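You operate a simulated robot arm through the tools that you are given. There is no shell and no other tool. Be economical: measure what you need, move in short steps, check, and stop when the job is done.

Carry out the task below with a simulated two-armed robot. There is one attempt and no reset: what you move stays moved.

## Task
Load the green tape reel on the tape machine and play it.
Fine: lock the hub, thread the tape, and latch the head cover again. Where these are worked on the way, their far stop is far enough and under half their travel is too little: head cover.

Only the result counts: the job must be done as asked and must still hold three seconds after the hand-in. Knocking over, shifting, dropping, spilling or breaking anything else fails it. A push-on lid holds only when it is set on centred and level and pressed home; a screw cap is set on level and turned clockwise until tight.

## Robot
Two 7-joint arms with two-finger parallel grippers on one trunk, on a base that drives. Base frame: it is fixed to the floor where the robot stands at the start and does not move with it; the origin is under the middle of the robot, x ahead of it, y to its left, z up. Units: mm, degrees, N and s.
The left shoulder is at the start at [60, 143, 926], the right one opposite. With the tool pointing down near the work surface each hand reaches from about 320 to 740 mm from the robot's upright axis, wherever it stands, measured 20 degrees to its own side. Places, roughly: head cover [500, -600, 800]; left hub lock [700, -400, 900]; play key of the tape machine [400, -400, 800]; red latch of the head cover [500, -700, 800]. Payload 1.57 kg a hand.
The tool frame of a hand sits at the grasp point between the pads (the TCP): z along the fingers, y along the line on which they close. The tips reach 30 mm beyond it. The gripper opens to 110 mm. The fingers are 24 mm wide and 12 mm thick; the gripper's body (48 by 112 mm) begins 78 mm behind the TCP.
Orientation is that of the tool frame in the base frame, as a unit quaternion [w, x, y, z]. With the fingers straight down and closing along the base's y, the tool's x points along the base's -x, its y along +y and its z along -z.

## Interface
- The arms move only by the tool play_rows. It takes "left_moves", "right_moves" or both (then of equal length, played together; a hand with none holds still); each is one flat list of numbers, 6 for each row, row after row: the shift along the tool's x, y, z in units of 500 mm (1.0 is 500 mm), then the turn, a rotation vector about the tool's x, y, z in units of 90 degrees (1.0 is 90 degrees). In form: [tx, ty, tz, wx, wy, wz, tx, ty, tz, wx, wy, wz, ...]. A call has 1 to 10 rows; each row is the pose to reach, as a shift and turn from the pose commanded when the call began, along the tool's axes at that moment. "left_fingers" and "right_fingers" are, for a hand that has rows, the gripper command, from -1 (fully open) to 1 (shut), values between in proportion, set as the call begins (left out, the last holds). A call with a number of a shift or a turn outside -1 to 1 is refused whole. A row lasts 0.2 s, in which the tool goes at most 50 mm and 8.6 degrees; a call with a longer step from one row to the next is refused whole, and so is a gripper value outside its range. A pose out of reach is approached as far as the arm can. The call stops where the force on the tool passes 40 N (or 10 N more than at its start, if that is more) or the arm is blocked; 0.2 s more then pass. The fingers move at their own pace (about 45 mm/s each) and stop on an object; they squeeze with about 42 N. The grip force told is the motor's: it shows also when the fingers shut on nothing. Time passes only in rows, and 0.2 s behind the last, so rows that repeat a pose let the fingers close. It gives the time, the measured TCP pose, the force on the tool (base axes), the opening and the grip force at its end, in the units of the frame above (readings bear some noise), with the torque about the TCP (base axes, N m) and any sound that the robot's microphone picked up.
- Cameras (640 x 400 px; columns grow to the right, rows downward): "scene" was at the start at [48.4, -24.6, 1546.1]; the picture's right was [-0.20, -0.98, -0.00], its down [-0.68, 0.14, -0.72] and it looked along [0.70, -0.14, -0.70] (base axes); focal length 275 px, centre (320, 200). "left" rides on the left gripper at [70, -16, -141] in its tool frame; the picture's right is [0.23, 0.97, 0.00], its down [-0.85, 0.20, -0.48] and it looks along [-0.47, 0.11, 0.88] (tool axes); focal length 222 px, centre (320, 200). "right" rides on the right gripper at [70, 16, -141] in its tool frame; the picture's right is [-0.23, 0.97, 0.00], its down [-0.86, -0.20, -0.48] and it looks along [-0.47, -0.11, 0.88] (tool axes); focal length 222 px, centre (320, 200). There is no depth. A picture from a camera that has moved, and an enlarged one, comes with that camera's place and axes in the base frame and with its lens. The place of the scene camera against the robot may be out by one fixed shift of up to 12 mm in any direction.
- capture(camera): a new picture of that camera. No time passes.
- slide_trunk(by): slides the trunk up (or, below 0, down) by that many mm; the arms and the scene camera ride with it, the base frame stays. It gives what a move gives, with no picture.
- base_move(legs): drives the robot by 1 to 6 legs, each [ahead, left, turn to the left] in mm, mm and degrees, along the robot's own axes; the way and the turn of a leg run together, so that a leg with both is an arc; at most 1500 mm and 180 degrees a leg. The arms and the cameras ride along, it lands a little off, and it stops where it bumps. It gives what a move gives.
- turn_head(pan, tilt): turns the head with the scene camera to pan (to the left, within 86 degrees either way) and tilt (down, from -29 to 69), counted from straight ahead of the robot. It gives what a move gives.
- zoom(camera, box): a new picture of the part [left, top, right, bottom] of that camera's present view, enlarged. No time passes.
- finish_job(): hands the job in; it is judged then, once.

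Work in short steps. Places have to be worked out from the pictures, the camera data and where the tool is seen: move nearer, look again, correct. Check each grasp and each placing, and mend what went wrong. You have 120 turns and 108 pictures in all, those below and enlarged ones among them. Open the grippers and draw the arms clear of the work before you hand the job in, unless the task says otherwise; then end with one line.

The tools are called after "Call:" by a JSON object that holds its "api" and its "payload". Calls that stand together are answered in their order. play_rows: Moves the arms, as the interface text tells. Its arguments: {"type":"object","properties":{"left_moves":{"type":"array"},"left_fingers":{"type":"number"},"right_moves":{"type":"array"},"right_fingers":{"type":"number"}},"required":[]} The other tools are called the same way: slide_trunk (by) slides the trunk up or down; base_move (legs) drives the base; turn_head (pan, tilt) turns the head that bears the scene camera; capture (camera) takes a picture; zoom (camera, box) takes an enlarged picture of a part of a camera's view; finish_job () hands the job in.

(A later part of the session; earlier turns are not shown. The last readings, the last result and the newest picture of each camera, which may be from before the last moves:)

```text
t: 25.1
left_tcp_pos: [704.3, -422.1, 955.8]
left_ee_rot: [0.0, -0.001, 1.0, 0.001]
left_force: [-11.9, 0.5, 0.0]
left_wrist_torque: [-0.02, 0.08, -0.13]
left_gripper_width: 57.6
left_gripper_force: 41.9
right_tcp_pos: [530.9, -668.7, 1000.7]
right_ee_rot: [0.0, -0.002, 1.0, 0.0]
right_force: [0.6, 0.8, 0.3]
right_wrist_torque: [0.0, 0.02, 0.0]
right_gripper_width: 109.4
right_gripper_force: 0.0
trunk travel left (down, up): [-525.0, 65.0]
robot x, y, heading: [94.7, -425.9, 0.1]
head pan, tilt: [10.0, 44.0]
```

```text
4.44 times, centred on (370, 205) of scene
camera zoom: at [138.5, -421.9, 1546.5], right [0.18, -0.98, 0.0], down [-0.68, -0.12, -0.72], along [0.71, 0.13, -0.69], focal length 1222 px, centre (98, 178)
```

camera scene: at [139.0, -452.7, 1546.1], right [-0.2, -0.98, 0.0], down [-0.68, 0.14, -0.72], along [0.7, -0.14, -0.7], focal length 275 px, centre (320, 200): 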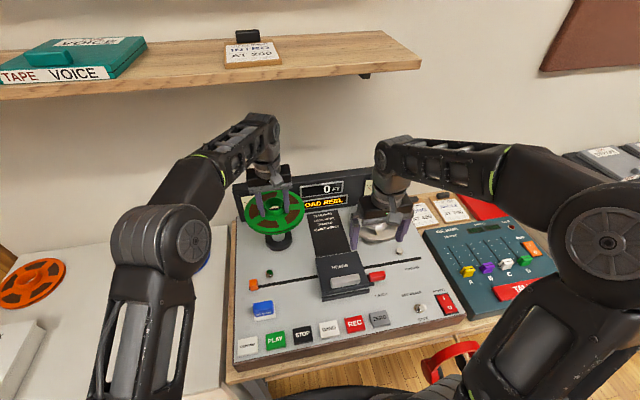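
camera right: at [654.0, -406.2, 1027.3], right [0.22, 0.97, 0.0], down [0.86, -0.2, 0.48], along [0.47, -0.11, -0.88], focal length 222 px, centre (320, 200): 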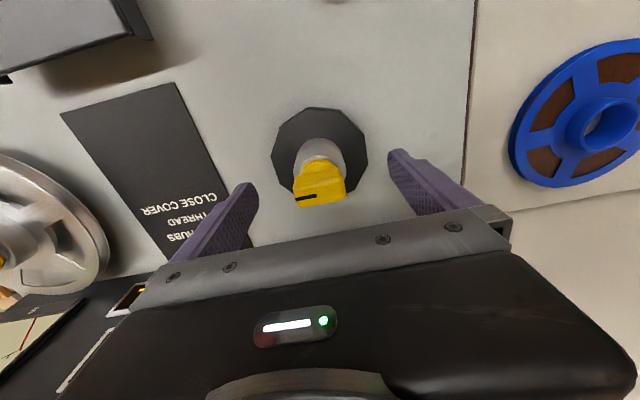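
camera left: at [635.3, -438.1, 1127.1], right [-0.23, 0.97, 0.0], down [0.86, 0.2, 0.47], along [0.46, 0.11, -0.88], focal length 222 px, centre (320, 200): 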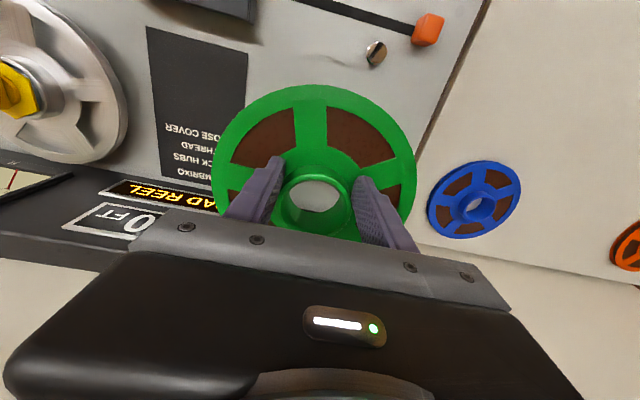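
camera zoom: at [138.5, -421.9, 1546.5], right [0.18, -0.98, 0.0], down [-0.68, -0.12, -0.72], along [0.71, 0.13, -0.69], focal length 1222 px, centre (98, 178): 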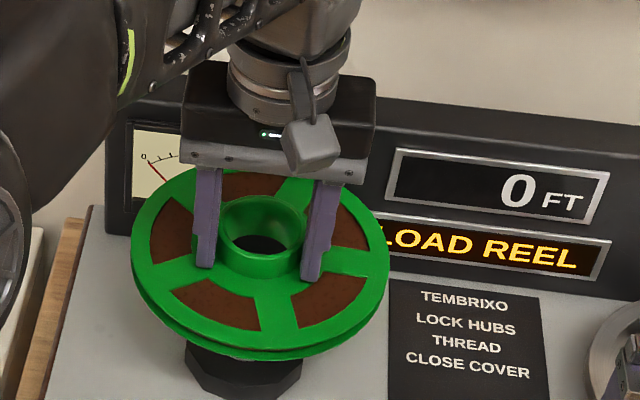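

Contact again at about x=704 (−12 N), so something in front blocks the reel. I back off 8 mm and turn the right hand's camera to view the gap between reel and panel from the side.

Call:
{"api": "play_rows", "payload": {"left_moves": [0.016, 0, 0, 0, 0, 0, 0.016, 0, 0, 0, 0, 0, 0.016, 0, 0, 0, 0, 0, 0.016, 0, 0, 0, 0, 0, 0.016, 0, 0, 0, 0, 0, 0.016, 0, 0, 0, 0, 0, 0.016, 0, 0, 0, 0, 0, 0.016, 0, 0, 0, 0, 0, 0.016, 0, 0, 0, 0, 0, 0.016, 0, 0, 0, 0, 0], "right_moves": [-0.04, 0, 0, 0, 0, -0.09, -0.08, 0.01, 0, 0, 0, -0.18, -0.12, 0.02, 0, 0, 0, -0.27, -0.16, 0.03, 0, 0, 0, -0.36, -0.2, 0.03, 0, 0, 0, -0.45, -0.24, 0.03, 0, 0, 0, -0.54, -0.28, 0.03, 0, 0, 0, -0.63, -0.32, 0.03, 0, 0, 0, -0.72, -0.36, 0.03, 0, 0, 0, -0.81, -0.4, 0.03, 0, 0, 0, -0.9]}}

Call:
{"api": "capture", "payload": {"camera": "right"}}

```text
t: 27.3
left_tcp_pos: [699.2, -420.8, 954.7]
left_ee_rot: [0.0, -0.002, 1.0, 0.0]
left_force: [0.6, 0.8, -2.3]
left_wrist_torque: [-0.02, 0.09, -0.03]
left_gripper_width: 57.8
left_gripper_force: 42.2
right_tcp_pos: [734.2, -652.5, 999.3]
right_ee_rot: [0.0, -0.65, 0.76, -0.001]
right_force: [-0.3, -0.2, -0.9]
right_wrist_torque: [-0.02, 0.01, 0.0]
right_gripper_width: 110.1
right_gripper_force: 0.1
trunk travel left (down, up): [-525.0, 65.0]
robot x, y, heading: [92.3, -429.4, 0.3]
head pan, tilt: [10.0, 44.0]
```

```text
72 pictures are left
camera right: at [707.6, -718.5, 1143.1], right [-0.93, 0.37, 0.0], down [0.33, 0.82, 0.48], along [0.18, 0.44, -0.88], focal length 222 px, centre (320, 200)
```

right: 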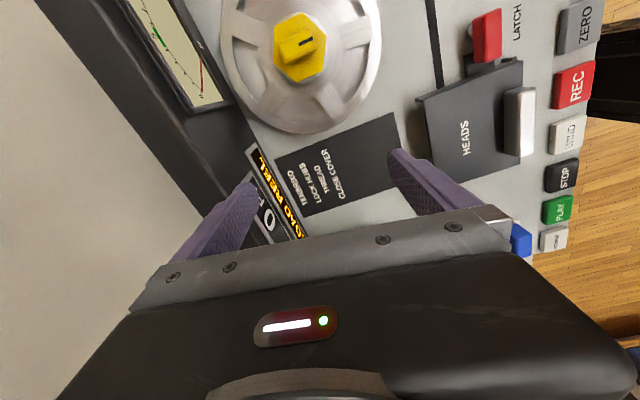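

I tilt the right hand so its camera looks more horizontally toward the green reel.

Call:
{"api": "play_rows", "payload": {"right_moves": [0, 0, 0, 0, -0.09, 0, 0, 0, 0, 0, -0.18, 0, 0, 0, 0, 0, -0.27, 0, 0, 0, 0, 0, -0.36, 0, 0, 0, 0, 0, -0.45, 0]}}

Call:
{"api": "capture", "payload": {"camera": "right"}}

```text
t: 28.5
left_tcp_pos: [698.5, -421.6, 955.1]
left_ee_rot: [0.0, 0.0, 1.0, 0.0]
left_force: [0.3, -1.0, -3.4]
left_wrist_torque: [-0.01, 0.06, 0.01]
left_gripper_width: 57.3
left_gripper_force: 42.0
right_tcp_pos: [733.0, -652.4, 1000.5]
right_ee_rot: [0.264, -0.61, 0.712, 0.226]
right_force: [-0.4, 0.4, 0.0]
right_wrist_torque: [-0.01, -0.02, 0.0]
right_gripper_width: 109.9
right_gripper_force: 0.1
trunk travel left (down, up): [-525.0, 65.0]
robot x, y, heading: [89.1, -429.6, 0.2]
head pan, tilt: [10.0, 44.0]
```

```text
71 pictures are left
camera right: at [695.5, -793.5, 1062.9], right [-0.94, 0.32, 0.15], down [0.25, 0.3, 0.92], along [0.25, 0.9, -0.36], focal length 222 px, centre (320, 200)
```

right: 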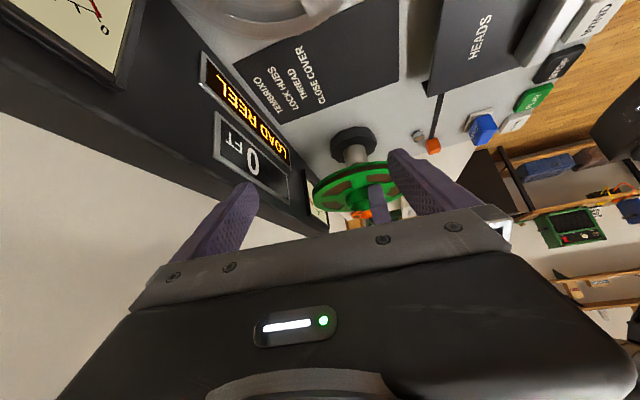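

Call:
{"api": "zoom", "payload": {"camera": "right", "box": [280, 115, 410, 230]}}

```text
3.48 times, centred on (345, 172) of right
camera zoom: at [695.5, -793.5, 1062.9], right [-0.94, 0.32, 0.15], down [0.25, 0.3, 0.92], along [0.25, 0.9, -0.36], focal length 773 px, centre (233, 296)
```

zoom: 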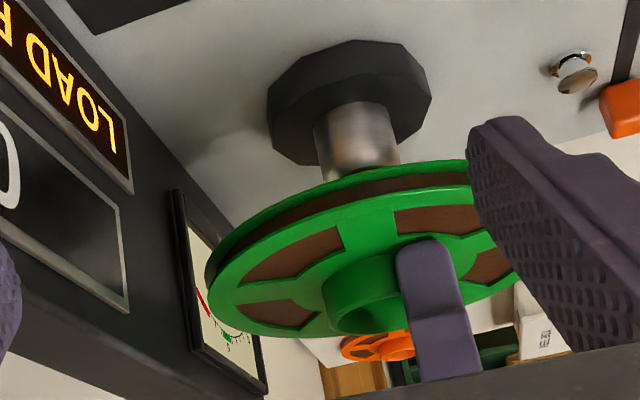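

The meter frame blocks beyond about x=704; my re-evaluation puts the reel centre ~21 mm ahead of the TCP, so the present x≈699 is right over the hub (720.5). I descend gently 30 mm and look.

Call:
{"api": "play_rows", "payload": {"left_moves": [-0.002, 0, 0.012, 0, 0, 0, -0.002, 0, 0.024, 0, 0, 0, -0.002, 0, 0.036, 0, 0, 0, -0.002, 0, 0.048, 0, 0, 0, -0.002, 0, 0.06, 0, 0, 0]}}

Call:
{"api": "zoom", "payload": {"camera": "right", "box": [280, 115, 410, 230]}}

Call:
{"api": "zoom", "payload": {"camera": "left", "box": [220, 100, 420, 250]}}

```text
t: 29.7
left_tcp_pos: [699.6, -422.0, 924.5]
left_ee_rot: [0.0, -0.002, 1.0, 0.0]
left_force: [0.3, 0.8, -2.9]
left_wrist_torque: [-0.01, 0.03, 0.01]
left_gripper_width: 57.5
left_gripper_force: 42.2
right_tcp_pos: [734.0, -653.3, 1000.0]
right_ee_rot: [0.263, -0.61, 0.713, 0.225]
right_force: [-0.7, 0.2, 0.4]
right_wrist_torque: [0.01, -0.02, -0.01]
right_gripper_width: 110.1
right_gripper_force: 0.0
trunk travel left (down, up): [-525.0, 65.0]
robot x, y, heading: [93.1, -428.7, -0.2]
head pan, tilt: [10.0, 44.0]
```

```text
3.48 times, centred on (345, 172) of right
camera zoom: at [695.4, -793.4, 1063.0], right [-0.94, 0.32, 0.15], down [0.25, 0.3, 0.92], along [0.25, 0.9, -0.36], focal length 773 px, centre (233, 296)
```

zoom: 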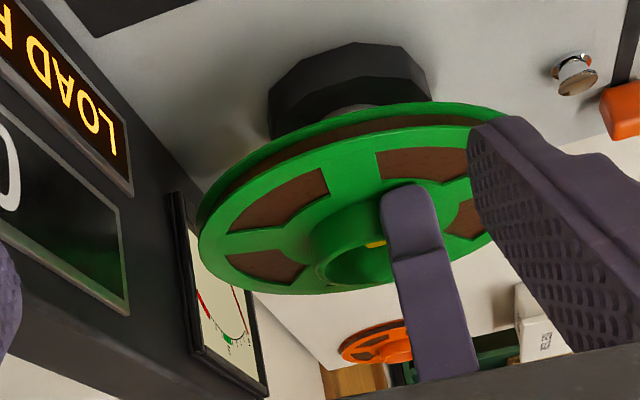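

```text
2.67 times, centred on (320, 175) of left
camera zoom: at [629.6, -436.4, 1066.5], right [-0.23, 0.97, 0.0], down [0.85, 0.2, 0.48], along [0.46, 0.11, -0.88], focal length 592 px, centre (320, 267)
```

zoom: 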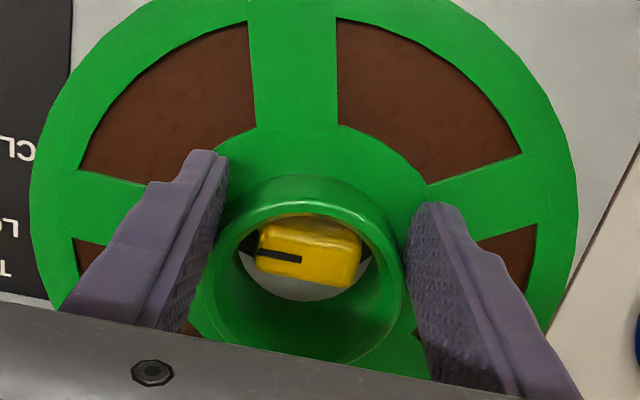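

The knob is centred in the hole. I continue down in 5 mm steps toward seating (expected TCP z≈880).

Call:
{"api": "play_rows", "payload": {"left_moves": [0, 0.001, 0.012, 0, 0, 0, 0, 0.001, 0.024, 0, 0, 0, 0, 0.001, 0.036, 0, 0, 0, 0, 0.001, 0.048, 0, 0, 0, 0, 0.001, 0.06, 0, 0, 0, 0, 0.001, 0.072, 0, 0, 0, 0, 0.001, 0.08, 0, 0, 0]}}

Call:
{"api": "zoom", "payload": {"camera": "right", "box": [280, 115, 410, 230]}}

Call:
{"api": "zoom", "payload": {"camera": "left", "box": [220, 100, 420, 250]}}

```text
t: 31.3
left_tcp_pos: [698.8, -420.6, 884.9]
left_ee_rot: [0.0, -0.002, 1.0, 0.0]
left_force: [0.3, 0.3, -2.8]
left_wrist_torque: [-0.03, 0.08, -0.01]
left_gripper_width: 57.3
left_gripper_force: 42.1
right_tcp_pos: [733.4, -653.6, 998.5]
right_ee_rot: [0.263, -0.61, 0.713, 0.225]
right_force: [-0.5, 0.1, -0.7]
right_wrist_torque: [0.01, 0.0, -0.01]
right_gripper_width: 109.9
right_gripper_force: 0.1
trunk travel left (down, up): [-525.0, 65.0]
robot x, y, heading: [90.7, -428.6, 0.0]
head pan, tilt: [10.0, 44.0]
```

```text
3.48 times, centred on (345, 172) of right
camera zoom: at [695.4, -793.4, 1063.0], right [-0.94, 0.32, 0.15], down [0.25, 0.3, 0.92], along [0.25, 0.9, -0.36], focal length 773 px, centre (233, 296)
```

zoom: 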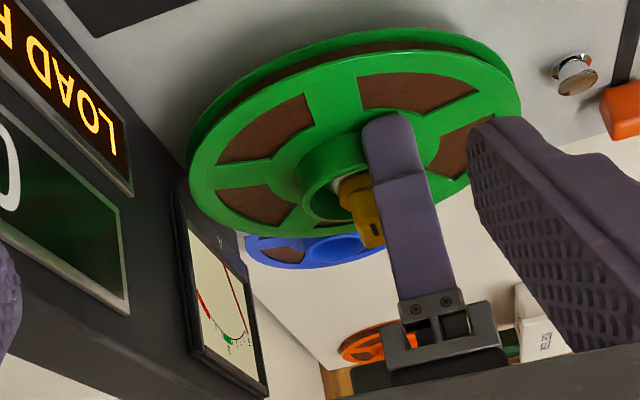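

```text
2.67 times, centred on (320, 175) of left
camera zoom: at [629.5, -435.9, 1026.7], right [-0.23, 0.97, 0.0], down [0.85, 0.2, 0.48], along [0.47, 0.11, -0.88], focal length 592 px, centre (320, 267)
```

zoom: 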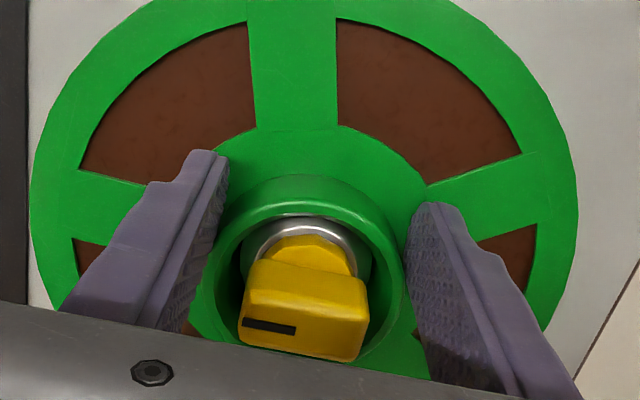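

The post is through the hole. I keep lowering slowly until it seats.

Call:
{"api": "play_rows", "payload": {"left_moves": [0, 0, 0.006, 0, 0, 0, 0, 0, 0.012, 0, 0, 0, 0, 0, 0.018, 0, 0, 0, 0, 0, 0.024, 0, 0, 0, 0, 0, 0.03, 0, 0, 0, 0, 0, 0.036, 0, 0, 0]}}

Call:
{"api": "zoom", "payload": {"camera": "right", "box": [280, 115, 410, 230]}}

```text
t: 32.6
left_tcp_pos: [699.2, -421.6, 875.7]
left_ee_rot: [0.004, -0.002, 1.0, -0.001]
left_force: [-7.8, 1.7, 17.6]
left_wrist_torque: [0.56, 0.76, 0.05]
left_gripper_width: 57.7
left_gripper_force: 42.0
right_tcp_pos: [730.6, -652.7, 999.9]
right_ee_rot: [0.263, -0.611, 0.712, 0.225]
right_force: [-0.1, -0.5, -0.3]
right_wrist_torque: [0.01, -0.01, -0.02]
right_gripper_width: 110.0
right_gripper_force: 0.0
trunk travel left (down, up): [-525.0, 65.0]
robot x, y, heading: [93.4, -425.1, 0.3]
head pan, tilt: [10.0, 44.0]
stopped in row 6 (left hand): the force on the tool passed its limit at 44 N (the readings are from after the stop); the commanded pose is now the measured one
```

```text
3.48 times, centred on (345, 172) of right
camera zoom: at [693.4, -792.5, 1064.2], right [-0.94, 0.32, 0.15], down [0.25, 0.3, 0.92], along [0.25, 0.9, -0.36], focal length 773 px, centre (233, 296)
```

zoom: 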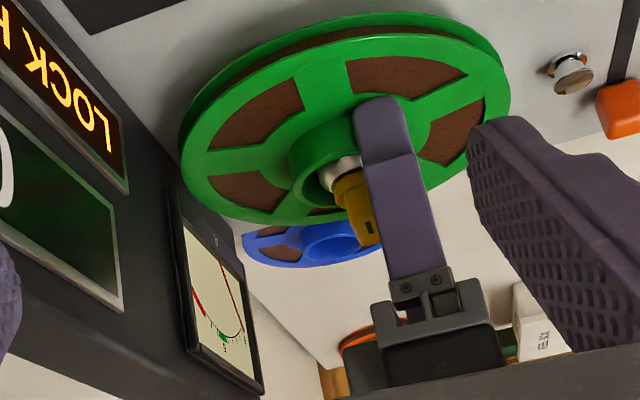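

Seated — the display now says "LOCK …". I open the fingers and lift the left hand straight up.

Call:
{"api": "play_rows", "payload": {"left_moves": [0, 0, 0, 0, 0, 0, 0, 0, 0, 0, 0, 0, 0, 0, 0, 0, 0, 0, 0, 0, -0.02, 0, 0, 0, 0, 0, -0.1, 0, 0, 0, 0, 0, -0.2, 0, 0, 0], "left_fingers": -0.2}}

Call:
{"api": "capture", "payload": {"camera": "left"}}

Call:
{"api": "zoom", "payload": {"camera": "right", "box": [150, 0, 470, 210]}}

```text
t: 34.0
left_tcp_pos: [701.3, -421.2, 973.0]
left_ee_rot: [0.003, -0.002, 1.0, -0.001]
left_force: [0.6, 0.3, 0.2]
left_wrist_torque: [0.0, -0.04, -0.01]
left_gripper_width: 66.0
left_gripper_force: 0.1
right_tcp_pos: [732.8, -652.4, 999.8]
right_ee_rot: [0.263, -0.611, 0.712, 0.226]
right_force: [0.3, 0.2, 0.0]
right_wrist_torque: [-0.02, -0.04, 0.01]
right_gripper_width: 110.4
right_gripper_force: 0.1
trunk travel left (down, up): [-525.0, 65.0]
robot x, y, heading: [90.8, -429.1, 0.4]
head pan, tilt: [10.0, 44.0]
```

```text
64 pictures are left
camera left: at [629.8, -435.2, 1114.2], right [-0.23, 0.97, 0.0], down [0.85, 0.2, 0.48], along [0.47, 0.11, -0.88], focal length 222 px, centre (320, 200)
```

left: 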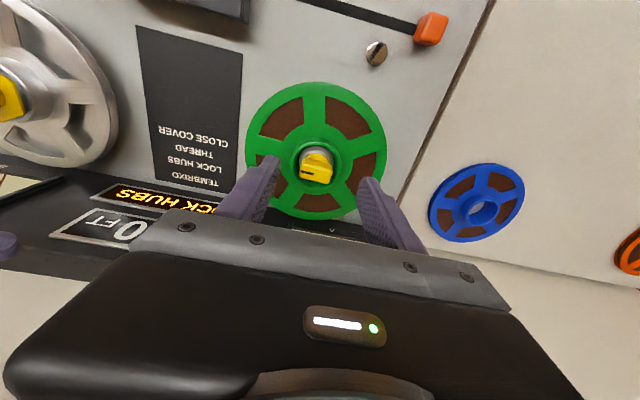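

```text
1.90 times, centred on (310, 105) of right
camera zoom: at [694.9, -792.9, 1063.3], right [-0.94, 0.32, 0.15], down [0.25, 0.3, 0.92], along [0.25, 0.9, -0.36], focal length 423 px, centre (339, 381)
```

zoom: 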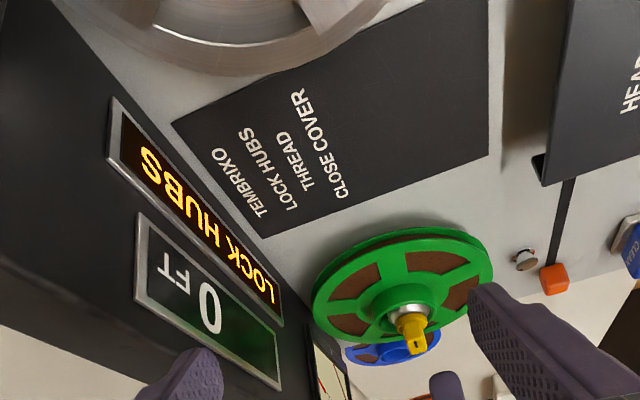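

"LOCK HUBS" is shown and the reel sits level. I move the left hand over the yellow knob (fingers at 66 mm, closing across its ends).

Call:
{"api": "play_rows", "payload": {"left_moves": [-0.018, 0, 0.03, 0, 0, 0, -0.034, 0, 0.06, 0, 0, 0, -0.034, 0, 0.11, 0, 0, 0]}}

Call:
{"api": "zoom", "payload": {"camera": "left", "box": [220, 100, 420, 250]}}

```text
t: 34.8
left_tcp_pos: [719.1, -422.0, 918.7]
left_ee_rot: [0.003, -0.001, 1.0, 0.0]
left_force: [-0.4, 0.4, -0.3]
left_wrist_torque: [-0.03, 0.01, 0.0]
left_gripper_width: 65.9
left_gripper_force: 0.1
right_tcp_pos: [732.3, -653.1, 1000.0]
right_ee_rot: [0.263, -0.61, 0.713, 0.225]
right_force: [0.0, -0.2, -0.4]
right_wrist_torque: [0.02, -0.04, -0.01]
right_gripper_width: 109.9
right_gripper_force: 0.0
trunk travel left (down, up): [-525.0, 65.0]
robot x, y, heading: [93.4, -425.1, 0.5]
head pan, tilt: [10.0, 44.0]
```

```text
2.67 times, centred on (320, 175) of left
camera zoom: at [647.9, -436.3, 1059.5], right [-0.23, 0.97, 0.0], down [0.85, 0.2, 0.48], along [0.47, 0.11, -0.88], focal length 592 px, centre (320, 267)
```

zoom: 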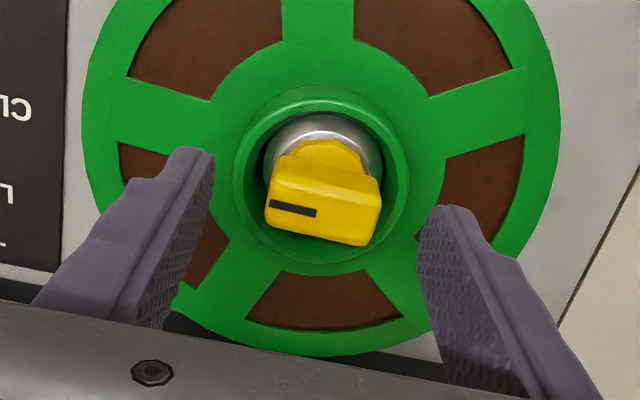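

Knob top reads at ≈(720.5, -419.5). I nudge, lower 20 mm and close on the knob's ends.

Call:
{"api": "play_rows", "payload": {"left_moves": [-0.002, 0.003, 0.02, 0, 0, 0, -0.002, 0.003, 0.04, 0, 0, 0]}}

Call:
{"api": "play_rows", "payload": {"left_moves": [0, 0, 0, 0, 0, 0, 0, 0, 0, 0, 0, 0, 0, 0, 0, 0, 0, 0, 0, 0, 0, 0, 0, 0], "left_fingers": 1}}

Call:
{"api": "zoom", "payload": {"camera": "left", "box": [220, 100, 420, 250]}}

```text
t: 35.4
left_tcp_pos: [718.7, -421.2, 897.4]
left_ee_rot: [0.002, -0.002, 1.0, 0.0]
left_force: [-0.1, -0.8, 0.3]
left_wrist_torque: [-0.01, 0.01, -0.01]
left_gripper_width: 65.9
left_gripper_force: 0.0
right_tcp_pos: [733.9, -652.7, 999.5]
right_ee_rot: [0.263, -0.611, 0.712, 0.225]
right_force: [0.3, 0.0, 1.1]
right_wrist_torque: [0.0, 0.0, 0.03]
right_gripper_width: 110.1
right_gripper_force: 0.1
trunk travel left (down, up): [-525.0, 65.0]
robot x, y, heading: [87.1, -426.3, 0.0]
head pan, tilt: [10.0, 44.0]
```

```text
t: 36.4
left_tcp_pos: [719.2, -421.3, 899.4]
left_ee_rot: [0.004, -0.001, 1.0, 0.0]
left_force: [0.7, -5.2, -1.1]
left_wrist_torque: [0.26, 0.08, 0.01]
left_gripper_width: 34.2
left_gripper_force: 33.0
right_tcp_pos: [734.1, -652.8, 999.9]
right_ee_rot: [0.263, -0.61, 0.713, 0.225]
right_force: [0.1, 0.7, -0.1]
right_wrist_torque: [0.0, -0.03, -0.01]
right_gripper_width: 110.0
right_gripper_force: 0.1
trunk travel left (down, up): [-525.0, 65.0]
robot x, y, heading: [92.9, -428.4, -0.0]
head pan, tilt: [10.0, 44.0]
```

```text
2.67 times, centred on (320, 175) of left
camera zoom: at [648.8, -435.8, 1039.8], right [-0.23, 0.97, 0.0], down [0.85, 0.2, 0.48], along [0.47, 0.11, -0.88], focal length 592 px, centre (320, 267)
```

zoom: 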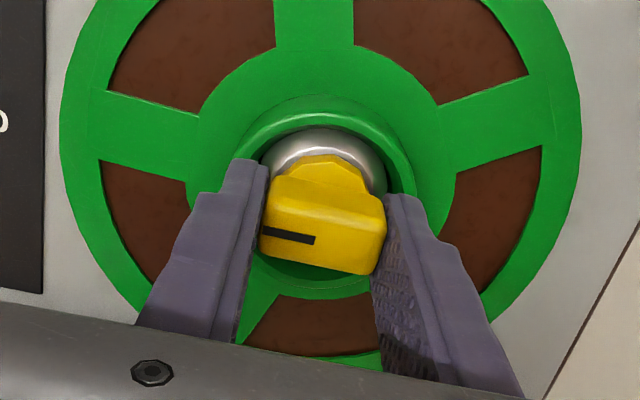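

Gripped (34 mm). I try turning clockwise (seen from above) by ~32° and read the torque.

Call:
{"api": "play_rows", "payload": {"left_moves": [0, -0.002, 0, 0, 0, 0.09, 0, -0.002, 0, 0, 0, 0.18, 0, -0.002, 0, 0, 0, 0.27, 0, -0.002, 0, 0, 0, 0.36]}}

Call:
{"api": "zoom", "payload": {"camera": "left", "box": [220, 100, 420, 250]}}

```text
t: 37.4
left_tcp_pos: [720.1, -422.7, 898.1]
left_ee_rot: [0.003, 0.279, 0.96, -0.001]
left_force: [2.7, -8.1, 0.5]
left_wrist_torque: [-0.36, -0.04, 0.04]
left_gripper_width: 34.0
left_gripper_force: 42.0
right_tcp_pos: [733.7, -653.4, 999.0]
right_ee_rot: [0.264, -0.61, 0.712, 0.225]
right_force: [0.4, 0.1, -0.6]
right_wrist_torque: [0.03, -0.02, -0.01]
right_gripper_width: 109.9
right_gripper_force: 0.0
trunk travel left (down, up): [-525.0, 65.0]
robot x, y, heading: [89.0, -429.0, 0.1]
head pan, tilt: [10.0, 44.0]
```

```text
2.67 times, centred on (320, 175) of left
camera zoom: at [650.5, -396.9, 1039.6], right [0.33, 0.94, 0.0], down [0.83, -0.29, 0.48], along [0.46, -0.16, -0.87], focal length 592 px, centre (320, 267)
```

zoom: 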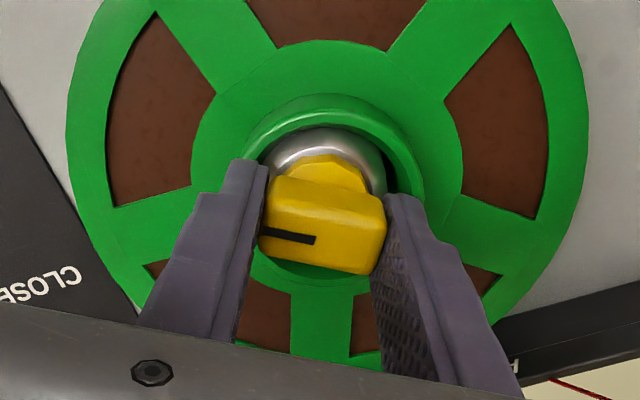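

It turns freely with the hand. I continue about 62° more.

Call:
{"api": "play_rows", "payload": {"left_moves": [0.001, -0.002, 0, 0, 0, 0.09, 0.001, -0.002, 0, 0, 0, 0.18, 0.001, -0.002, 0, 0, 0, 0.27, 0.001, -0.002, 0, 0, 0, 0.36, 0.001, -0.002, 0, 0, 0, 0.45, 0.001, -0.002, 0, 0, 0, 0.54, 0.001, -0.002, 0, 0, 0, 0.63, 0.001, -0.002, 0, 0, 0, 0.69]}}

Call:
{"api": "zoom", "payload": {"camera": "left", "box": [220, 100, 420, 250]}}

Call:
{"api": "zoom", "payload": {"camera": "right", "box": [150, 0, 470, 210]}}

```text
t: 39.3
left_tcp_pos: [717.7, -422.3, 903.0]
left_ee_rot: [0.005, 0.732, 0.681, 0.002]
left_force: [-6.4, 0.1, 15.0]
left_wrist_torque: [0.96, 1.84, 0.03]
left_gripper_width: 33.8
left_gripper_force: 41.4
right_tcp_pos: [731.5, -653.4, 1000.5]
right_ee_rot: [0.264, -0.61, 0.712, 0.225]
right_force: [0.1, 0.4, -0.7]
right_wrist_torque: [0.02, 0.02, 0.03]
right_gripper_width: 109.9
right_gripper_force: 0.0
trunk travel left (down, up): [-525.0, 65.0]
robot x, y, heading: [91.7, -426.4, 0.1]
head pan, tilt: [10.0, 44.0]
stopped in row 8 (left hand): the force on the tool passed its limit at 41 N (the readings are from after the stop); the commanded pose is now the measured one
```

```text
2.67 times, centred on (320, 175) of left
camera zoom: at [704.4, -349.6, 1044.4], right [0.99, 0.15, 0.01], down [0.13, -0.87, 0.48], along [0.08, -0.48, -0.88], focal length 592 px, centre (320, 267)
```

zoom: 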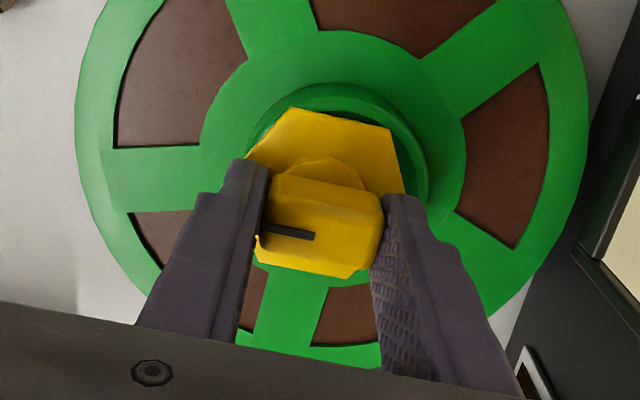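

```text
1.90 times, centred on (310, 105) of right
camera zoom: at [693.7, -792.7, 1063.7], right [-0.94, 0.32, 0.15], down [0.25, 0.3, 0.92], along [0.25, 0.9, -0.36], focal length 423 px, centre (339, 381)
```

zoom: 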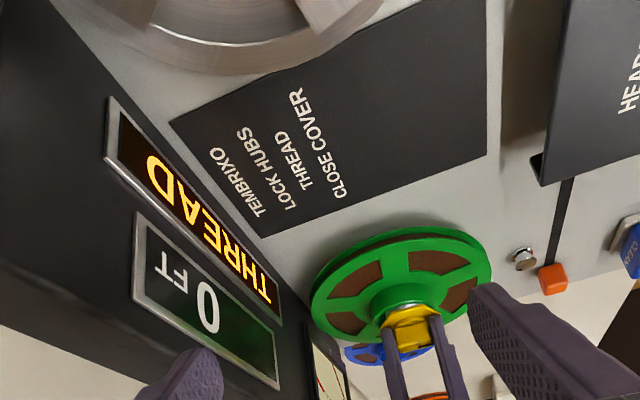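

Locked: the display now says "THREAD". I release the knob and lift the left hand, and untilt the right hand.

Call:
{"api": "play_rows", "payload": {"left_moves": [0, 0, 0, 0, 0, 0, 0, 0, 0, 0, 0, 0, 0, 0, 0, 0, 0, 0, 0, 0, -0.04, 0, 0, 0, 0, 0, -0.12, 0, 0, 0, 0, 0, -0.2, 0, 0, 0], "left_fingers": -0.1, "right_moves": [0, 0, 0, 0, 0, 0, 0, 0, 0, 0, 0.09, 0, 0, 0, 0, 0, 0.18, 0, 0, 0, 0, 0, 0.27, 0, 0, 0, 0, 0, 0.36, 0, 0, 0, 0, 0, 0.45, 0]}}

Call:
{"api": "play_rows", "payload": {"left_moves": [0, 0.02, 0, 0, 0, -0.09, 0, 0.05, 0, 0, 0, -0.18, 0, 0.08, 0, 0, 0, -0.27, 0, 0.11, 0, 0, 0, -0.36, 0, 0.14, 0, 0, 0, -0.45, 0, 0.17, 0, 0, 0, -0.54, 0, 0.2, 0, 0, 0, -0.63, 0, 0.2, 0, 0, 0, -0.72, 0, 0.2, 0, 0, 0, -0.81, 0, 0.2, 0, 0, 0, -0.9], "right_moves": [0, 0.04, 0, 0, 0, 0.09, 0, 0.08, 0, 0, 0, 0.18, 0, 0.12, 0, 0, 0, 0.27, 0, 0.16, 0, 0, 0, 0.36, 0, 0.2, 0, 0, 0, 0.45, 0, 0.24, 0, 0, 0, 0.54, 0, 0.28, 0, 0, 0, 0.63, 0, 0.32, 0, 0, 0, 0.72, 0, 0.36, 0, 0, 0, 0.81, 0, 0.4, 0, 0, 0, 0.9]}}

Call:
{"api": "capture", "payload": {"camera": "right"}}

Call:
{"api": "capture", "payload": {"camera": "scene"}}

```text
t: 40.7
left_tcp_pos: [719.2, -420.9, 980.9]
left_ee_rot: [0.005, 0.733, 0.68, 0.001]
left_force: [0.3, 0.6, -0.8]
left_wrist_torque: [-0.03, 0.01, 0.01]
left_gripper_width: 60.4
left_gripper_force: 0.1
left hand out of reach, approached as far as the arm can: row 6
right_tcp_pos: [733.8, -651.9, 1000.3]
right_ee_rot: [0.0, -0.65, 0.76, -0.001]
right_force: [-0.2, -0.5, 0.3]
right_wrist_torque: [-0.01, -0.01, 0.03]
right_gripper_width: 109.8
right_gripper_force: 0.1
trunk travel left (down, up): [-525.0, 65.0]
robot x, y, heading: [93.5, -428.5, 0.3]
head pan, tilt: [10.0, 44.0]
```

```text
t: 42.9
left_tcp_pos: [737.8, -473.4, 903.7]
left_ee_rot: [0.012, 0.182, 0.983, 0.001]
left_force: [0.7, -3.5, 13.5]
left_wrist_torque: [0.32, -0.03, 0.02]
left_gripper_width: 58.7
left_gripper_force: 0.1
left hand out of reach, approached as far as the arm can: row 1, 2, 3, 4, 5, 6, 7, 8, 9, 10
right_tcp_pos: [535.8, -623.1, 999.6]
right_ee_rot: [-0.001, 0.0, 1.0, 0.001]
right_force: [0.1, -0.2, -0.1]
right_wrist_torque: [-0.03, 0.03, 0.01]
right_gripper_width: 110.0
right_gripper_force: 0.0
trunk travel left (down, up): [-525.0, 65.0]
robot x, y, heading: [89.3, -427.6, -0.1]
head pan, tilt: [10.0, 44.0]
```

```text
57 pictures are left
camera right: at [466.8, -607.0, 1142.9], right [0.23, 0.97, 0.0], down [0.86, -0.2, 0.48], along [0.46, -0.11, -0.88], focal length 222 px, centre (320, 200)
```

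right: 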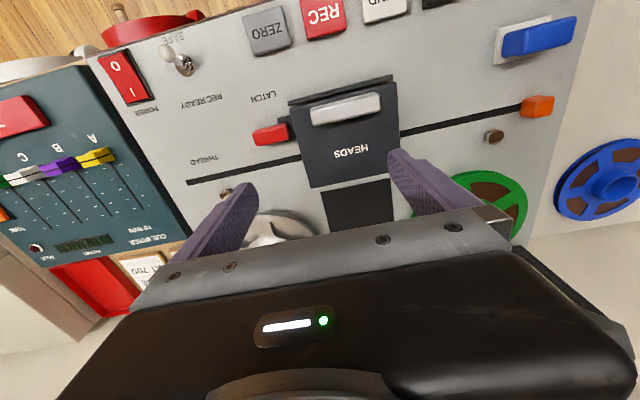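

```text
56 pictures are left
camera scene: at [140.9, -423.6, 1546.8], right [0.18, -0.98, 0.0], down [-0.68, -0.12, -0.72], along [0.71, 0.13, -0.69], focal length 275 px, centre (320, 200)
```

scene: 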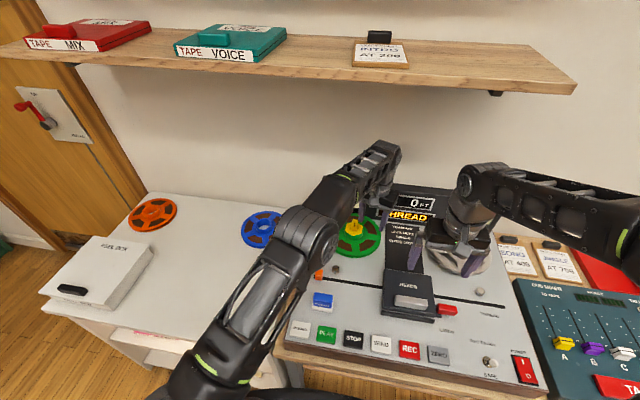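

The left hand went astray: my shift pointed out of reach and it sank to z=904 near the reel. I bring the command back gently, staying clear of the knob while rising.

Call:
{"api": "zoom", "payload": {"camera": "scene", "box": [310, 130, 430, 280]}}

Call:
{"api": "capture", "payload": {"camera": "left"}}

```text
2.67 times, centred on (370, 205) of scene
camera zoom: at [140.9, -423.6, 1546.8], right [0.18, -0.98, 0.0], down [-0.68, -0.12, -0.72], along [0.71, 0.13, -0.69], focal length 733 px, centre (187, 187)
```

zoom: 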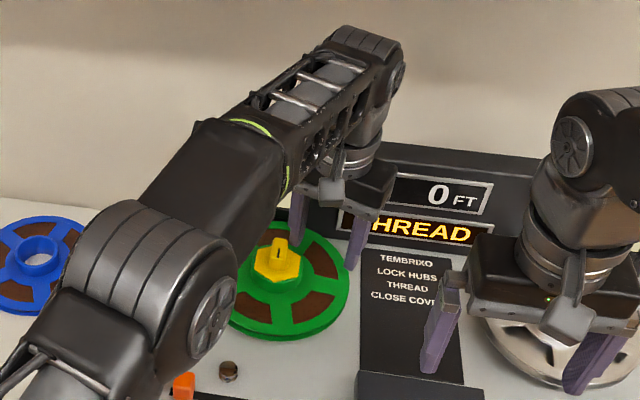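

```text
54 pictures are left
camera left: at [663.8, -461.8, 1043.0], right [0.14, 0.99, 0.0], down [0.86, -0.12, 0.5], along [0.49, -0.07, -0.87], focal length 222 px, centre (320, 200)
```

left: 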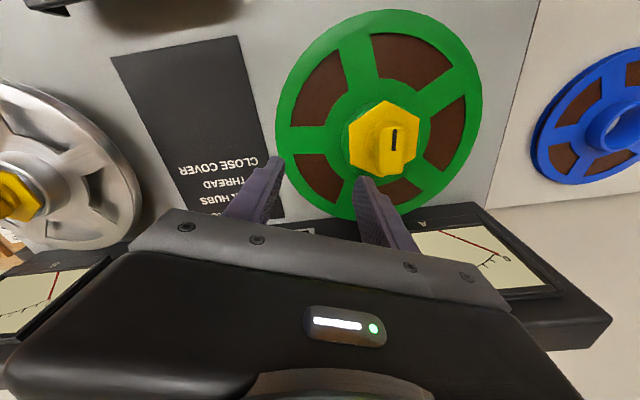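

The right-hand finger is just past the knob; nothing displaced. I retreat toward the robot and up.

Call:
{"api": "play_rows", "payload": {"left_moves": [0.056, -0.055, 0.03, 0, 0, 0, 0.112, -0.11, 0.06, 0, 0, 0, 0.167, -0.164, 0.086, 0, 0, 0]}}

Call:
{"api": "zoom", "payload": {"camera": "scene", "box": [310, 130, 430, 280]}}

```text
t: 43.3
left_tcp_pos: [724.7, -482.2, 903.5]
left_ee_rot: [0.029, 0.183, 0.983, 0.002]
left_force: [-3.9, -1.3, 13.3]
left_wrist_torque: [0.45, 0.12, 0.23]
left_gripper_width: 58.8
left_gripper_force: 0.1
right_tcp_pos: [535.9, -621.3, 1000.5]
right_ee_rot: [-0.001, -0.001, 1.0, 0.0]
right_force: [0.2, 0.1, 0.7]
right_wrist_torque: [0.01, 0.02, 0.01]
right_gripper_width: 109.7
right_gripper_force: 0.1
trunk travel left (down, up): [-525.0, 65.0]
robot x, y, heading: [93.1, -425.9, 0.0]
head pan, tilt: [10.0, 44.0]
stopped in row 1 (left hand): the force on the tool passed its limit at 66 N (the readings are from after the stop); the commanded pose is now the measured one
```

```text
2.67 times, centred on (370, 205) of scene
camera zoom: at [139.3, -422.0, 1546.2], right [0.18, -0.98, 0.0], down [-0.68, -0.12, -0.72], along [0.71, 0.13, -0.69], focal length 733 px, centre (187, 187)
```

zoom: 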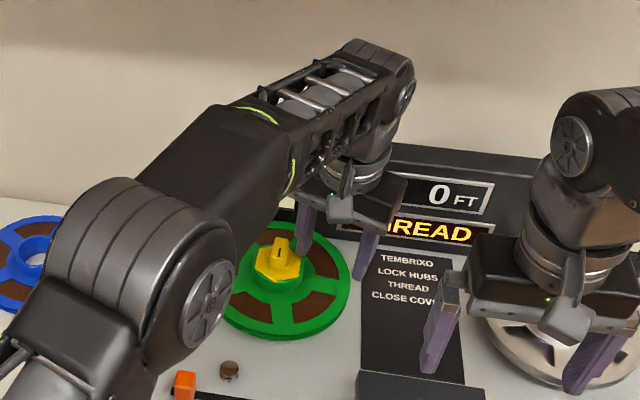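

The commanded pose is reset to the measured one. I now go straight up in small steps.

Call:
{"api": "play_rows", "payload": {"left_moves": [0, 0, -0.02, 0, 0, 0, 0, 0, -0.04, 0, 0, 0, 0, 0, -0.06, 0, 0, 0]}}

```text
t: 44.1
left_tcp_pos: [720.8, -480.1, 930.1]
left_ee_rot: [0.028, 0.185, 0.982, 0.004]
left_force: [0.0, 0.6, 0.6]
left_wrist_torque: [-0.03, -0.02, 0.01]
left_gripper_width: 60.6
left_gripper_force: 0.1
right_tcp_pos: [535.2, -621.7, 999.7]
right_ee_rot: [0.0, -0.001, 1.0, 0.0]
right_force: [-0.3, 0.2, -0.1]
right_wrist_torque: [-0.01, -0.01, 0.02]
right_gripper_width: 110.0
right_gripper_force: 0.0
trunk travel left (down, up): [-525.0, 65.0]
robot x, y, heading: [92.4, -426.6, 0.4]
head pan, tilt: [10.0, 44.0]
```

Free again. I retreat up and back to a parking place left of the machine's work area, undoing the yaw.

Call:
{"api": "play_rows", "payload": {"left_moves": [0.03, 0, -0.06, 0, 0, 0, 0.1, 0.01, -0.1, 0, 0, -0.06, 0.18, 0.04, -0.13, 0, 0, -0.12, 0.26, 0.08, -0.13, 0, 0, -0.18, 0.33, 0.12, -0.13, 0, 0, -0.236, 0.407, 0.162, -0.13, 0, 0, -0.236]}}

Call:
{"api": "zoom", "payload": {"camera": "scene", "box": [270, 180, 530, 370]}}

```text
t: 45.5
left_tcp_pos: [556.2, -329.5, 985.4]
left_ee_rot: [0.028, -0.001, 1.0, -0.002]
left_force: [-0.2, 1.2, -0.4]
left_wrist_torque: [0.01, 0.01, -0.01]
left_gripper_width: 60.3
left_gripper_force: 0.1
right_tcp_pos: [535.3, -620.7, 1000.5]
right_ee_rot: [0.0, 0.0, 1.0, 0.0]
right_force: [-0.6, 0.0, -0.4]
right_wrist_torque: [-0.03, 0.02, -0.01]
right_gripper_width: 110.0
right_gripper_force: 0.1
trunk travel left (down, up): [-525.0, 65.0]
robot x, y, heading: [91.0, -429.2, -0.0]
head pan, tilt: [10.0, 44.0]
```

```text
2.11 times, centred on (400, 275) of scene
camera zoom: at [139.5, -420.6, 1546.4], right [0.18, -0.98, 0.0], down [-0.68, -0.12, -0.72], along [0.71, 0.13, -0.69], focal length 579 px, centre (152, 42)
```

zoom: 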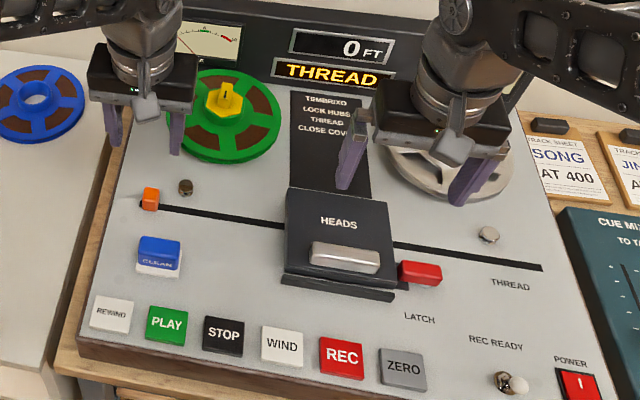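

All is fine there. Now I inspect the latch and cover from the right camera.

Call:
{"api": "zoom", "payload": {"camera": "right", "box": [170, 60, 430, 200]}}

```text
2.46 times, centred on (300, 130) of right
camera zoom: at [465.8, -604.4, 1143.4], right [0.23, 0.97, 0.0], down [0.86, -0.2, 0.48], along [0.47, -0.11, -0.88], focal length 547 px, centre (369, 372)
```

zoom: 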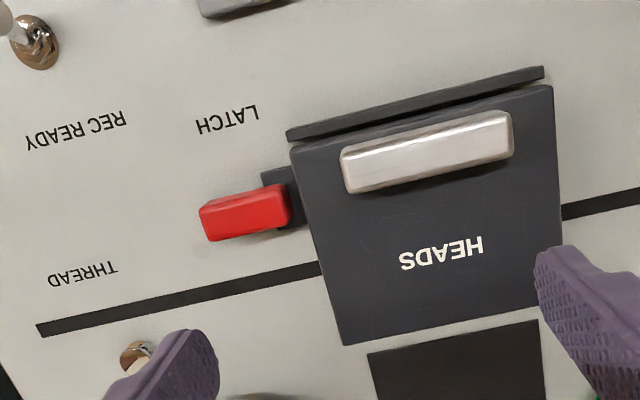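

Latch top ≈(513.5, -685, 839), handle bar ≈(501.5, -586, 866). I turn the right hand 90° so that it closes along x, and come down over the latch for a closer look.

Call:
{"api": "play_rows", "payload": {"right_moves": [0.004, -0.014, 0.016, 0, 0, -0.095, 0.008, -0.028, 0.032, 0, 0, -0.19, 0.012, -0.042, 0.048, 0, 0, -0.285, 0.016, -0.056, 0.064, 0, 0, -0.38, 0.02, -0.07, 0.08, 0, 0, -0.475, 0.024, -0.084, 0.096, 0, 0, -0.57, 0.028, -0.098, 0.112, 0, 0, -0.665, 0.032, -0.112, 0.128, 0, 0, -0.76, 0.036, -0.126, 0.144, 0, 0, -0.855, 0.044, -0.138, 0.16, 0, 0, -0.95], "right_fingers": -0.3}}

Call:
{"api": "capture", "payload": {"camera": "right"}}

```text
t: 47.7
left_tcp_pos: [555.4, -331.3, 985.1]
left_ee_rot: [0.027, 0.0, 1.0, -0.001]
left_force: [-0.6, -0.6, 0.2]
left_wrist_torque: [-0.01, 0.0, 0.02]
left_gripper_width: 60.6
left_gripper_force: 0.2
right_tcp_pos: [514.6, -689.4, 921.2]
right_ee_rot: [0.001, -0.681, 0.733, 0.0]
right_force: [0.2, 0.0, 0.2]
right_wrist_torque: [0.02, 0.0, 0.01]
right_gripper_width: 71.5
right_gripper_force: 0.0
trunk travel left (down, up): [-525.0, 65.0]
robot x, y, heading: [91.0, -428.8, 0.1]
head pan, tilt: [10.0, 44.0]
```

```text
50 pictures are left
camera right: at [493.1, -758.6, 1062.8], right [-0.95, 0.3, 0.0], down [0.26, 0.84, 0.48], along [0.14, 0.46, -0.88], focal length 222 px, centre (320, 200)
```

right: 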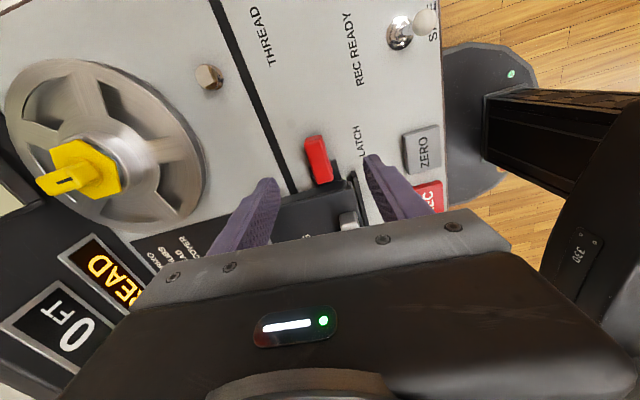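

Call:
{"api": "zoom", "payload": {"camera": "right", "box": [260, 115, 400, 235]}}

```text
3.33 times, centred on (330, 175) of right
camera zoom: at [493.1, -758.6, 1062.8], right [-0.95, 0.3, 0.0], down [0.26, 0.84, 0.48], along [0.14, 0.46, -0.88], focal length 740 px, centre (287, 283)
```

zoom: 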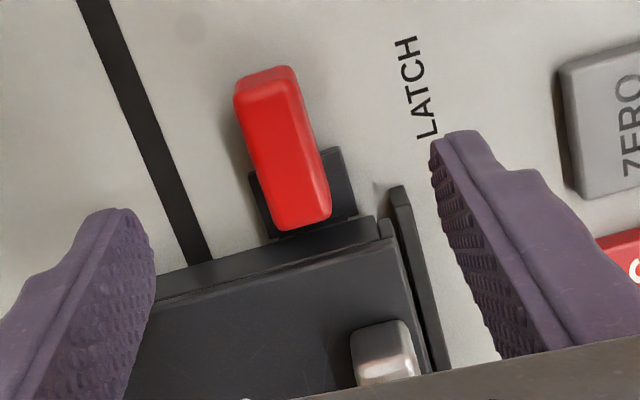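

The lever is a red bar (y −711…−661) on a dark block. I lower to grip its outer end with the fingers closing along x.

Call:
{"api": "play_rows", "payload": {"right_moves": [0.019, 0, 0.05, 0, 0, 0, 0.019, 0, 0.1, 0, 0, 0, 0.019, 0, 0.134, 0, 0, 0]}}

Call:
{"api": "play_rows", "payload": {"right_moves": [0, 0, 0, 0, 0, 0, 0, 0, 0, 0, 0, 0, 0, 0, 0, 0, 0, 0, 0, 0, 0, 0, 0, 0, 0, 0, 0, 0, 0, 0], "right_fingers": 1}}

Call:
{"api": "zoom", "payload": {"camera": "right", "box": [260, 115, 400, 235]}}

```text
t: 48.5
left_tcp_pos: [555.7, -332.2, 986.1]
left_ee_rot: [0.027, 0.0, 1.0, -0.002]
left_force: [0.5, 0.5, 0.0]
left_wrist_torque: [0.0, -0.06, -0.03]
left_gripper_width: 60.4
left_gripper_force: 0.1
right_tcp_pos: [513.6, -699.9, 852.3]
right_ee_rot: [0.001, -0.68, 0.734, 0.0]
right_force: [0.3, 1.0, -0.1]
right_wrist_torque: [-0.01, -0.03, 0.0]
right_gripper_width: 71.5
right_gripper_force: 0.1
trunk travel left (down, up): [-525.0, 65.0]
robot x, y, heading: [89.0, -427.8, 0.2]
head pan, tilt: [10.0, 44.0]
```

```text
t: 49.7
left_tcp_pos: [558.9, -331.2, 985.4]
left_ee_rot: [0.027, 0.0, 1.0, -0.001]
left_force: [-0.3, 0.5, 0.4]
left_wrist_torque: [-0.01, -0.01, -0.05]
left_gripper_width: 60.5
left_gripper_force: 0.0
right_tcp_pos: [516.9, -700.6, 853.8]
right_ee_rot: [0.001, -0.68, 0.733, -0.002]
right_force: [13.6, -3.7, 1.8]
right_wrist_torque: [0.04, -0.13, 0.5]
right_gripper_width: 21.2
right_gripper_force: 32.7
trunk travel left (down, up): [-525.0, 65.0]
robot x, y, heading: [91.2, -424.8, 0.2]
head pan, tilt: [10.0, 44.0]
```

```text
3.33 times, centred on (330, 175) of right
camera zoom: at [494.4, -768.5, 995.4], right [-0.95, 0.3, 0.0], down [0.26, 0.84, 0.48], along [0.15, 0.46, -0.88], focal length 740 px, centre (287, 283)
```

zoom: 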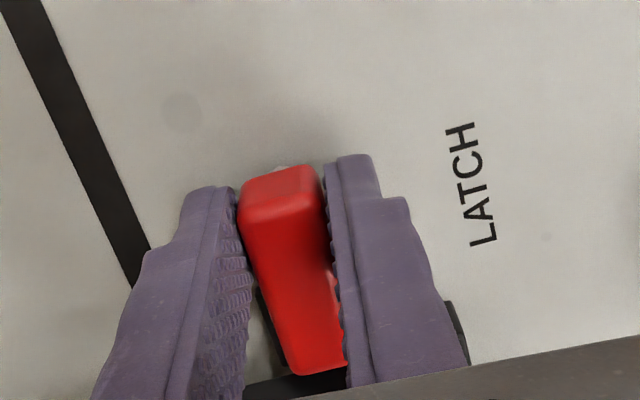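

Gripped. I probe which way it gives: first up by 6 mm.

Call:
{"api": "play_rows", "payload": {"right_moves": [0, -0.004, -0.004, 0, 0, 0, 0, -0.004, -0.008, 0, 0, 0, 0, -0.004, -0.012, 0, 0, 0]}}

```text
t: 50.5
left_tcp_pos: [559.9, -333.2, 984.0]
left_ee_rot: [0.026, 0.0, 1.0, -0.001]
left_force: [-0.7, -0.8, -0.2]
left_wrist_torque: [-0.02, -0.01, -0.02]
left_gripper_width: 60.4
left_gripper_force: 0.1
right_tcp_pos: [516.3, -701.9, 857.4]
right_ee_rot: [-0.001, -0.679, 0.734, 0.003]
right_force: [11.2, -0.8, -23.3]
right_wrist_torque: [-0.03, -0.73, 0.73]
right_gripper_width: 20.9
right_gripper_force: 34.6
trunk travel left (down, up): [-525.0, 65.0]
robot x, y, heading: [92.0, -431.3, -0.1]
head pan, tilt: [10.0, 44.0]
```

It resists upward (−23 N). I go back down and try pulling outward (−y) instead.

Call:
{"api": "play_rows", "payload": {"right_moves": [0, 0, 0.012, 0, 0, 0, 0.006, 0, 0.012, 0, 0, 0, 0.012, 0, 0.012, 0, 0, 0]}}

```text
t: 51.3
left_tcp_pos: [557.2, -329.6, 984.9]
left_ee_rot: [0.028, -0.001, 1.0, -0.003]
left_force: [-0.3, -1.3, 0.4]
left_wrist_torque: [-0.01, -0.01, -0.01]
left_gripper_width: 60.7
left_gripper_force: 0.1
right_tcp_pos: [515.8, -702.4, 853.1]
right_ee_rot: [0.002, -0.681, 0.732, 0.0]
right_force: [10.9, 14.5, 15.9]
right_wrist_torque: [0.27, 0.44, 0.7]
right_gripper_width: 21.3
right_gripper_force: 34.3
trunk travel left (down, up): [-525.0, 65.0]
robot x, y, heading: [88.0, -425.9, 0.2]
head pan, tilt: [10.0, 44.0]
```

Also resists outward. I return and probe +x (swing to the rear).

Call:
{"api": "play_rows", "payload": {"right_moves": [-0.012, 0, -0.005, 0, 0, 0, -0.012, -0.008, -0.005, 0, 0, 0, -0.012, -0.018, -0.005, 0, 0, 0]}}

```text
t: 52.1
left_tcp_pos: [554.9, -332.9, 986.2]
left_ee_rot: [0.028, 0.001, 1.0, -0.002]
left_force: [0.4, -0.3, -0.9]
left_wrist_torque: [0.01, 0.0, -0.01]
left_gripper_width: 60.6
left_gripper_force: 0.0
right_tcp_pos: [517.2, -702.9, 854.6]
right_ee_rot: [-0.006, -0.679, 0.734, 0.005]
right_force: [-24.8, -0.1, -5.8]
right_wrist_torque: [-1.07, -0.18, 0.76]
right_gripper_width: 21.0
right_gripper_force: 34.2
trunk travel left (down, up): [-525.0, 65.0]
robot x, y, heading: [90.2, -425.4, 0.0]
head pan, tilt: [10.0, 44.0]
```

+x is blocked (−25 N). Now toward −x (the front), in small steps.

Call:
{"api": "play_rows", "payload": {"right_moves": [0, 0.014, 0, 0, 0, 0, 0, 0.026, 0, 0, 0, 0, 0, 0.036, 0, 0, 0, 0]}}

Call:
{"api": "zoom", "payload": {"camera": "right", "box": [260, 115, 400, 235]}}

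```text
t: 52.9
left_tcp_pos: [561.2, -333.9, 983.3]
left_ee_rot: [0.026, 0.0, 1.0, -0.001]
left_force: [-0.2, 0.7, -0.5]
left_wrist_torque: [0.02, -0.01, -0.02]
left_gripper_width: 60.6
left_gripper_force: 0.1
right_tcp_pos: [516.4, -702.7, 855.4]
right_ee_rot: [0.005, -0.68, 0.733, -0.004]
right_force: [30.3, -15.3, -16.5]
right_wrist_torque: [-0.28, -0.18, 0.59]
right_gripper_width: 21.1
right_gripper_force: 34.1
trunk travel left (down, up): [-525.0, 65.0]
robot x, y, heading: [93.8, -431.9, 0.3]
head pan, tilt: [10.0, 44.0]
```

```text
3.33 times, centred on (330, 175) of right
camera zoom: at [492.7, -769.8, 998.4], right [-0.95, 0.3, -0.01], down [0.26, 0.84, 0.48], along [0.15, 0.46, -0.88], focal length 740 px, centre (287, 283)
```

zoom: 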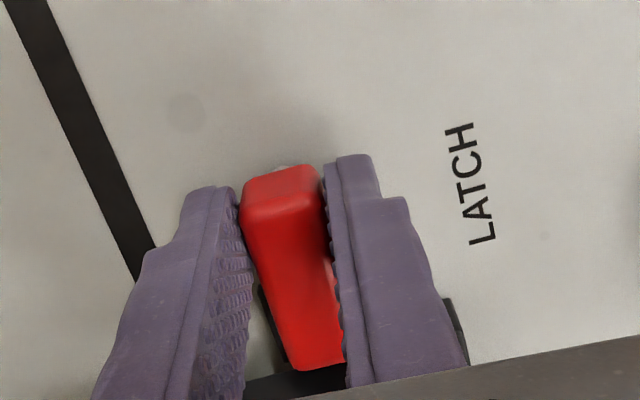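

All plain directions resist, so it's likely a lever that flips up about its inner end. I recentre and try an arc: outer end up, the hand turning with it, 16°.

Call:
{"api": "play_rows", "payload": {"right_moves": [0, -0.018, 0.003, 0, 0, -0.04, -0.006, -0.018, -0.006, 0, 0.08, -0.04, -0.013, -0.018, -0.016, 0, 0.16, -0.04, -0.013, -0.018, -0.016, 0, 0.16, -0.04]}}

Call:
{"api": "zoom", "payload": {"camera": "right", "box": [260, 115, 400, 235]}}

```text
t: 53.9
left_tcp_pos: [558.5, -331.8, 984.4]
left_ee_rot: [0.026, 0.0, 1.0, -0.001]
left_force: [-0.6, -1.0, 0.4]
left_wrist_torque: [0.01, 0.0, 0.02]
left_gripper_width: 60.6
left_gripper_force: 0.1
right_tcp_pos: [517.2, -692.4, 861.1]
right_ee_rot: [-0.092, -0.698, 0.705, -0.083]
right_force: [12.1, 1.5, -22.8]
right_wrist_torque: [0.14, -0.56, 0.61]
right_gripper_width: 20.1
right_gripper_force: 34.0
trunk travel left (down, up): [-525.0, 65.0]
robot x, y, heading: [91.0, -428.7, 0.2]
head pan, tilt: [10.0, 44.0]
```

```text
3.33 times, centred on (330, 175) of right
camera zoom: at [502.0, -724.6, 1017.4], right [-0.97, 0.23, -0.04], down [0.21, 0.94, 0.25], along [0.1, 0.23, -0.97], focal length 740 px, centre (287, 283)
```

zoom: 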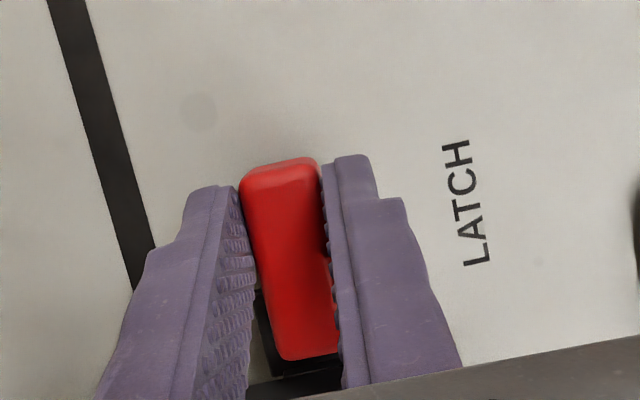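

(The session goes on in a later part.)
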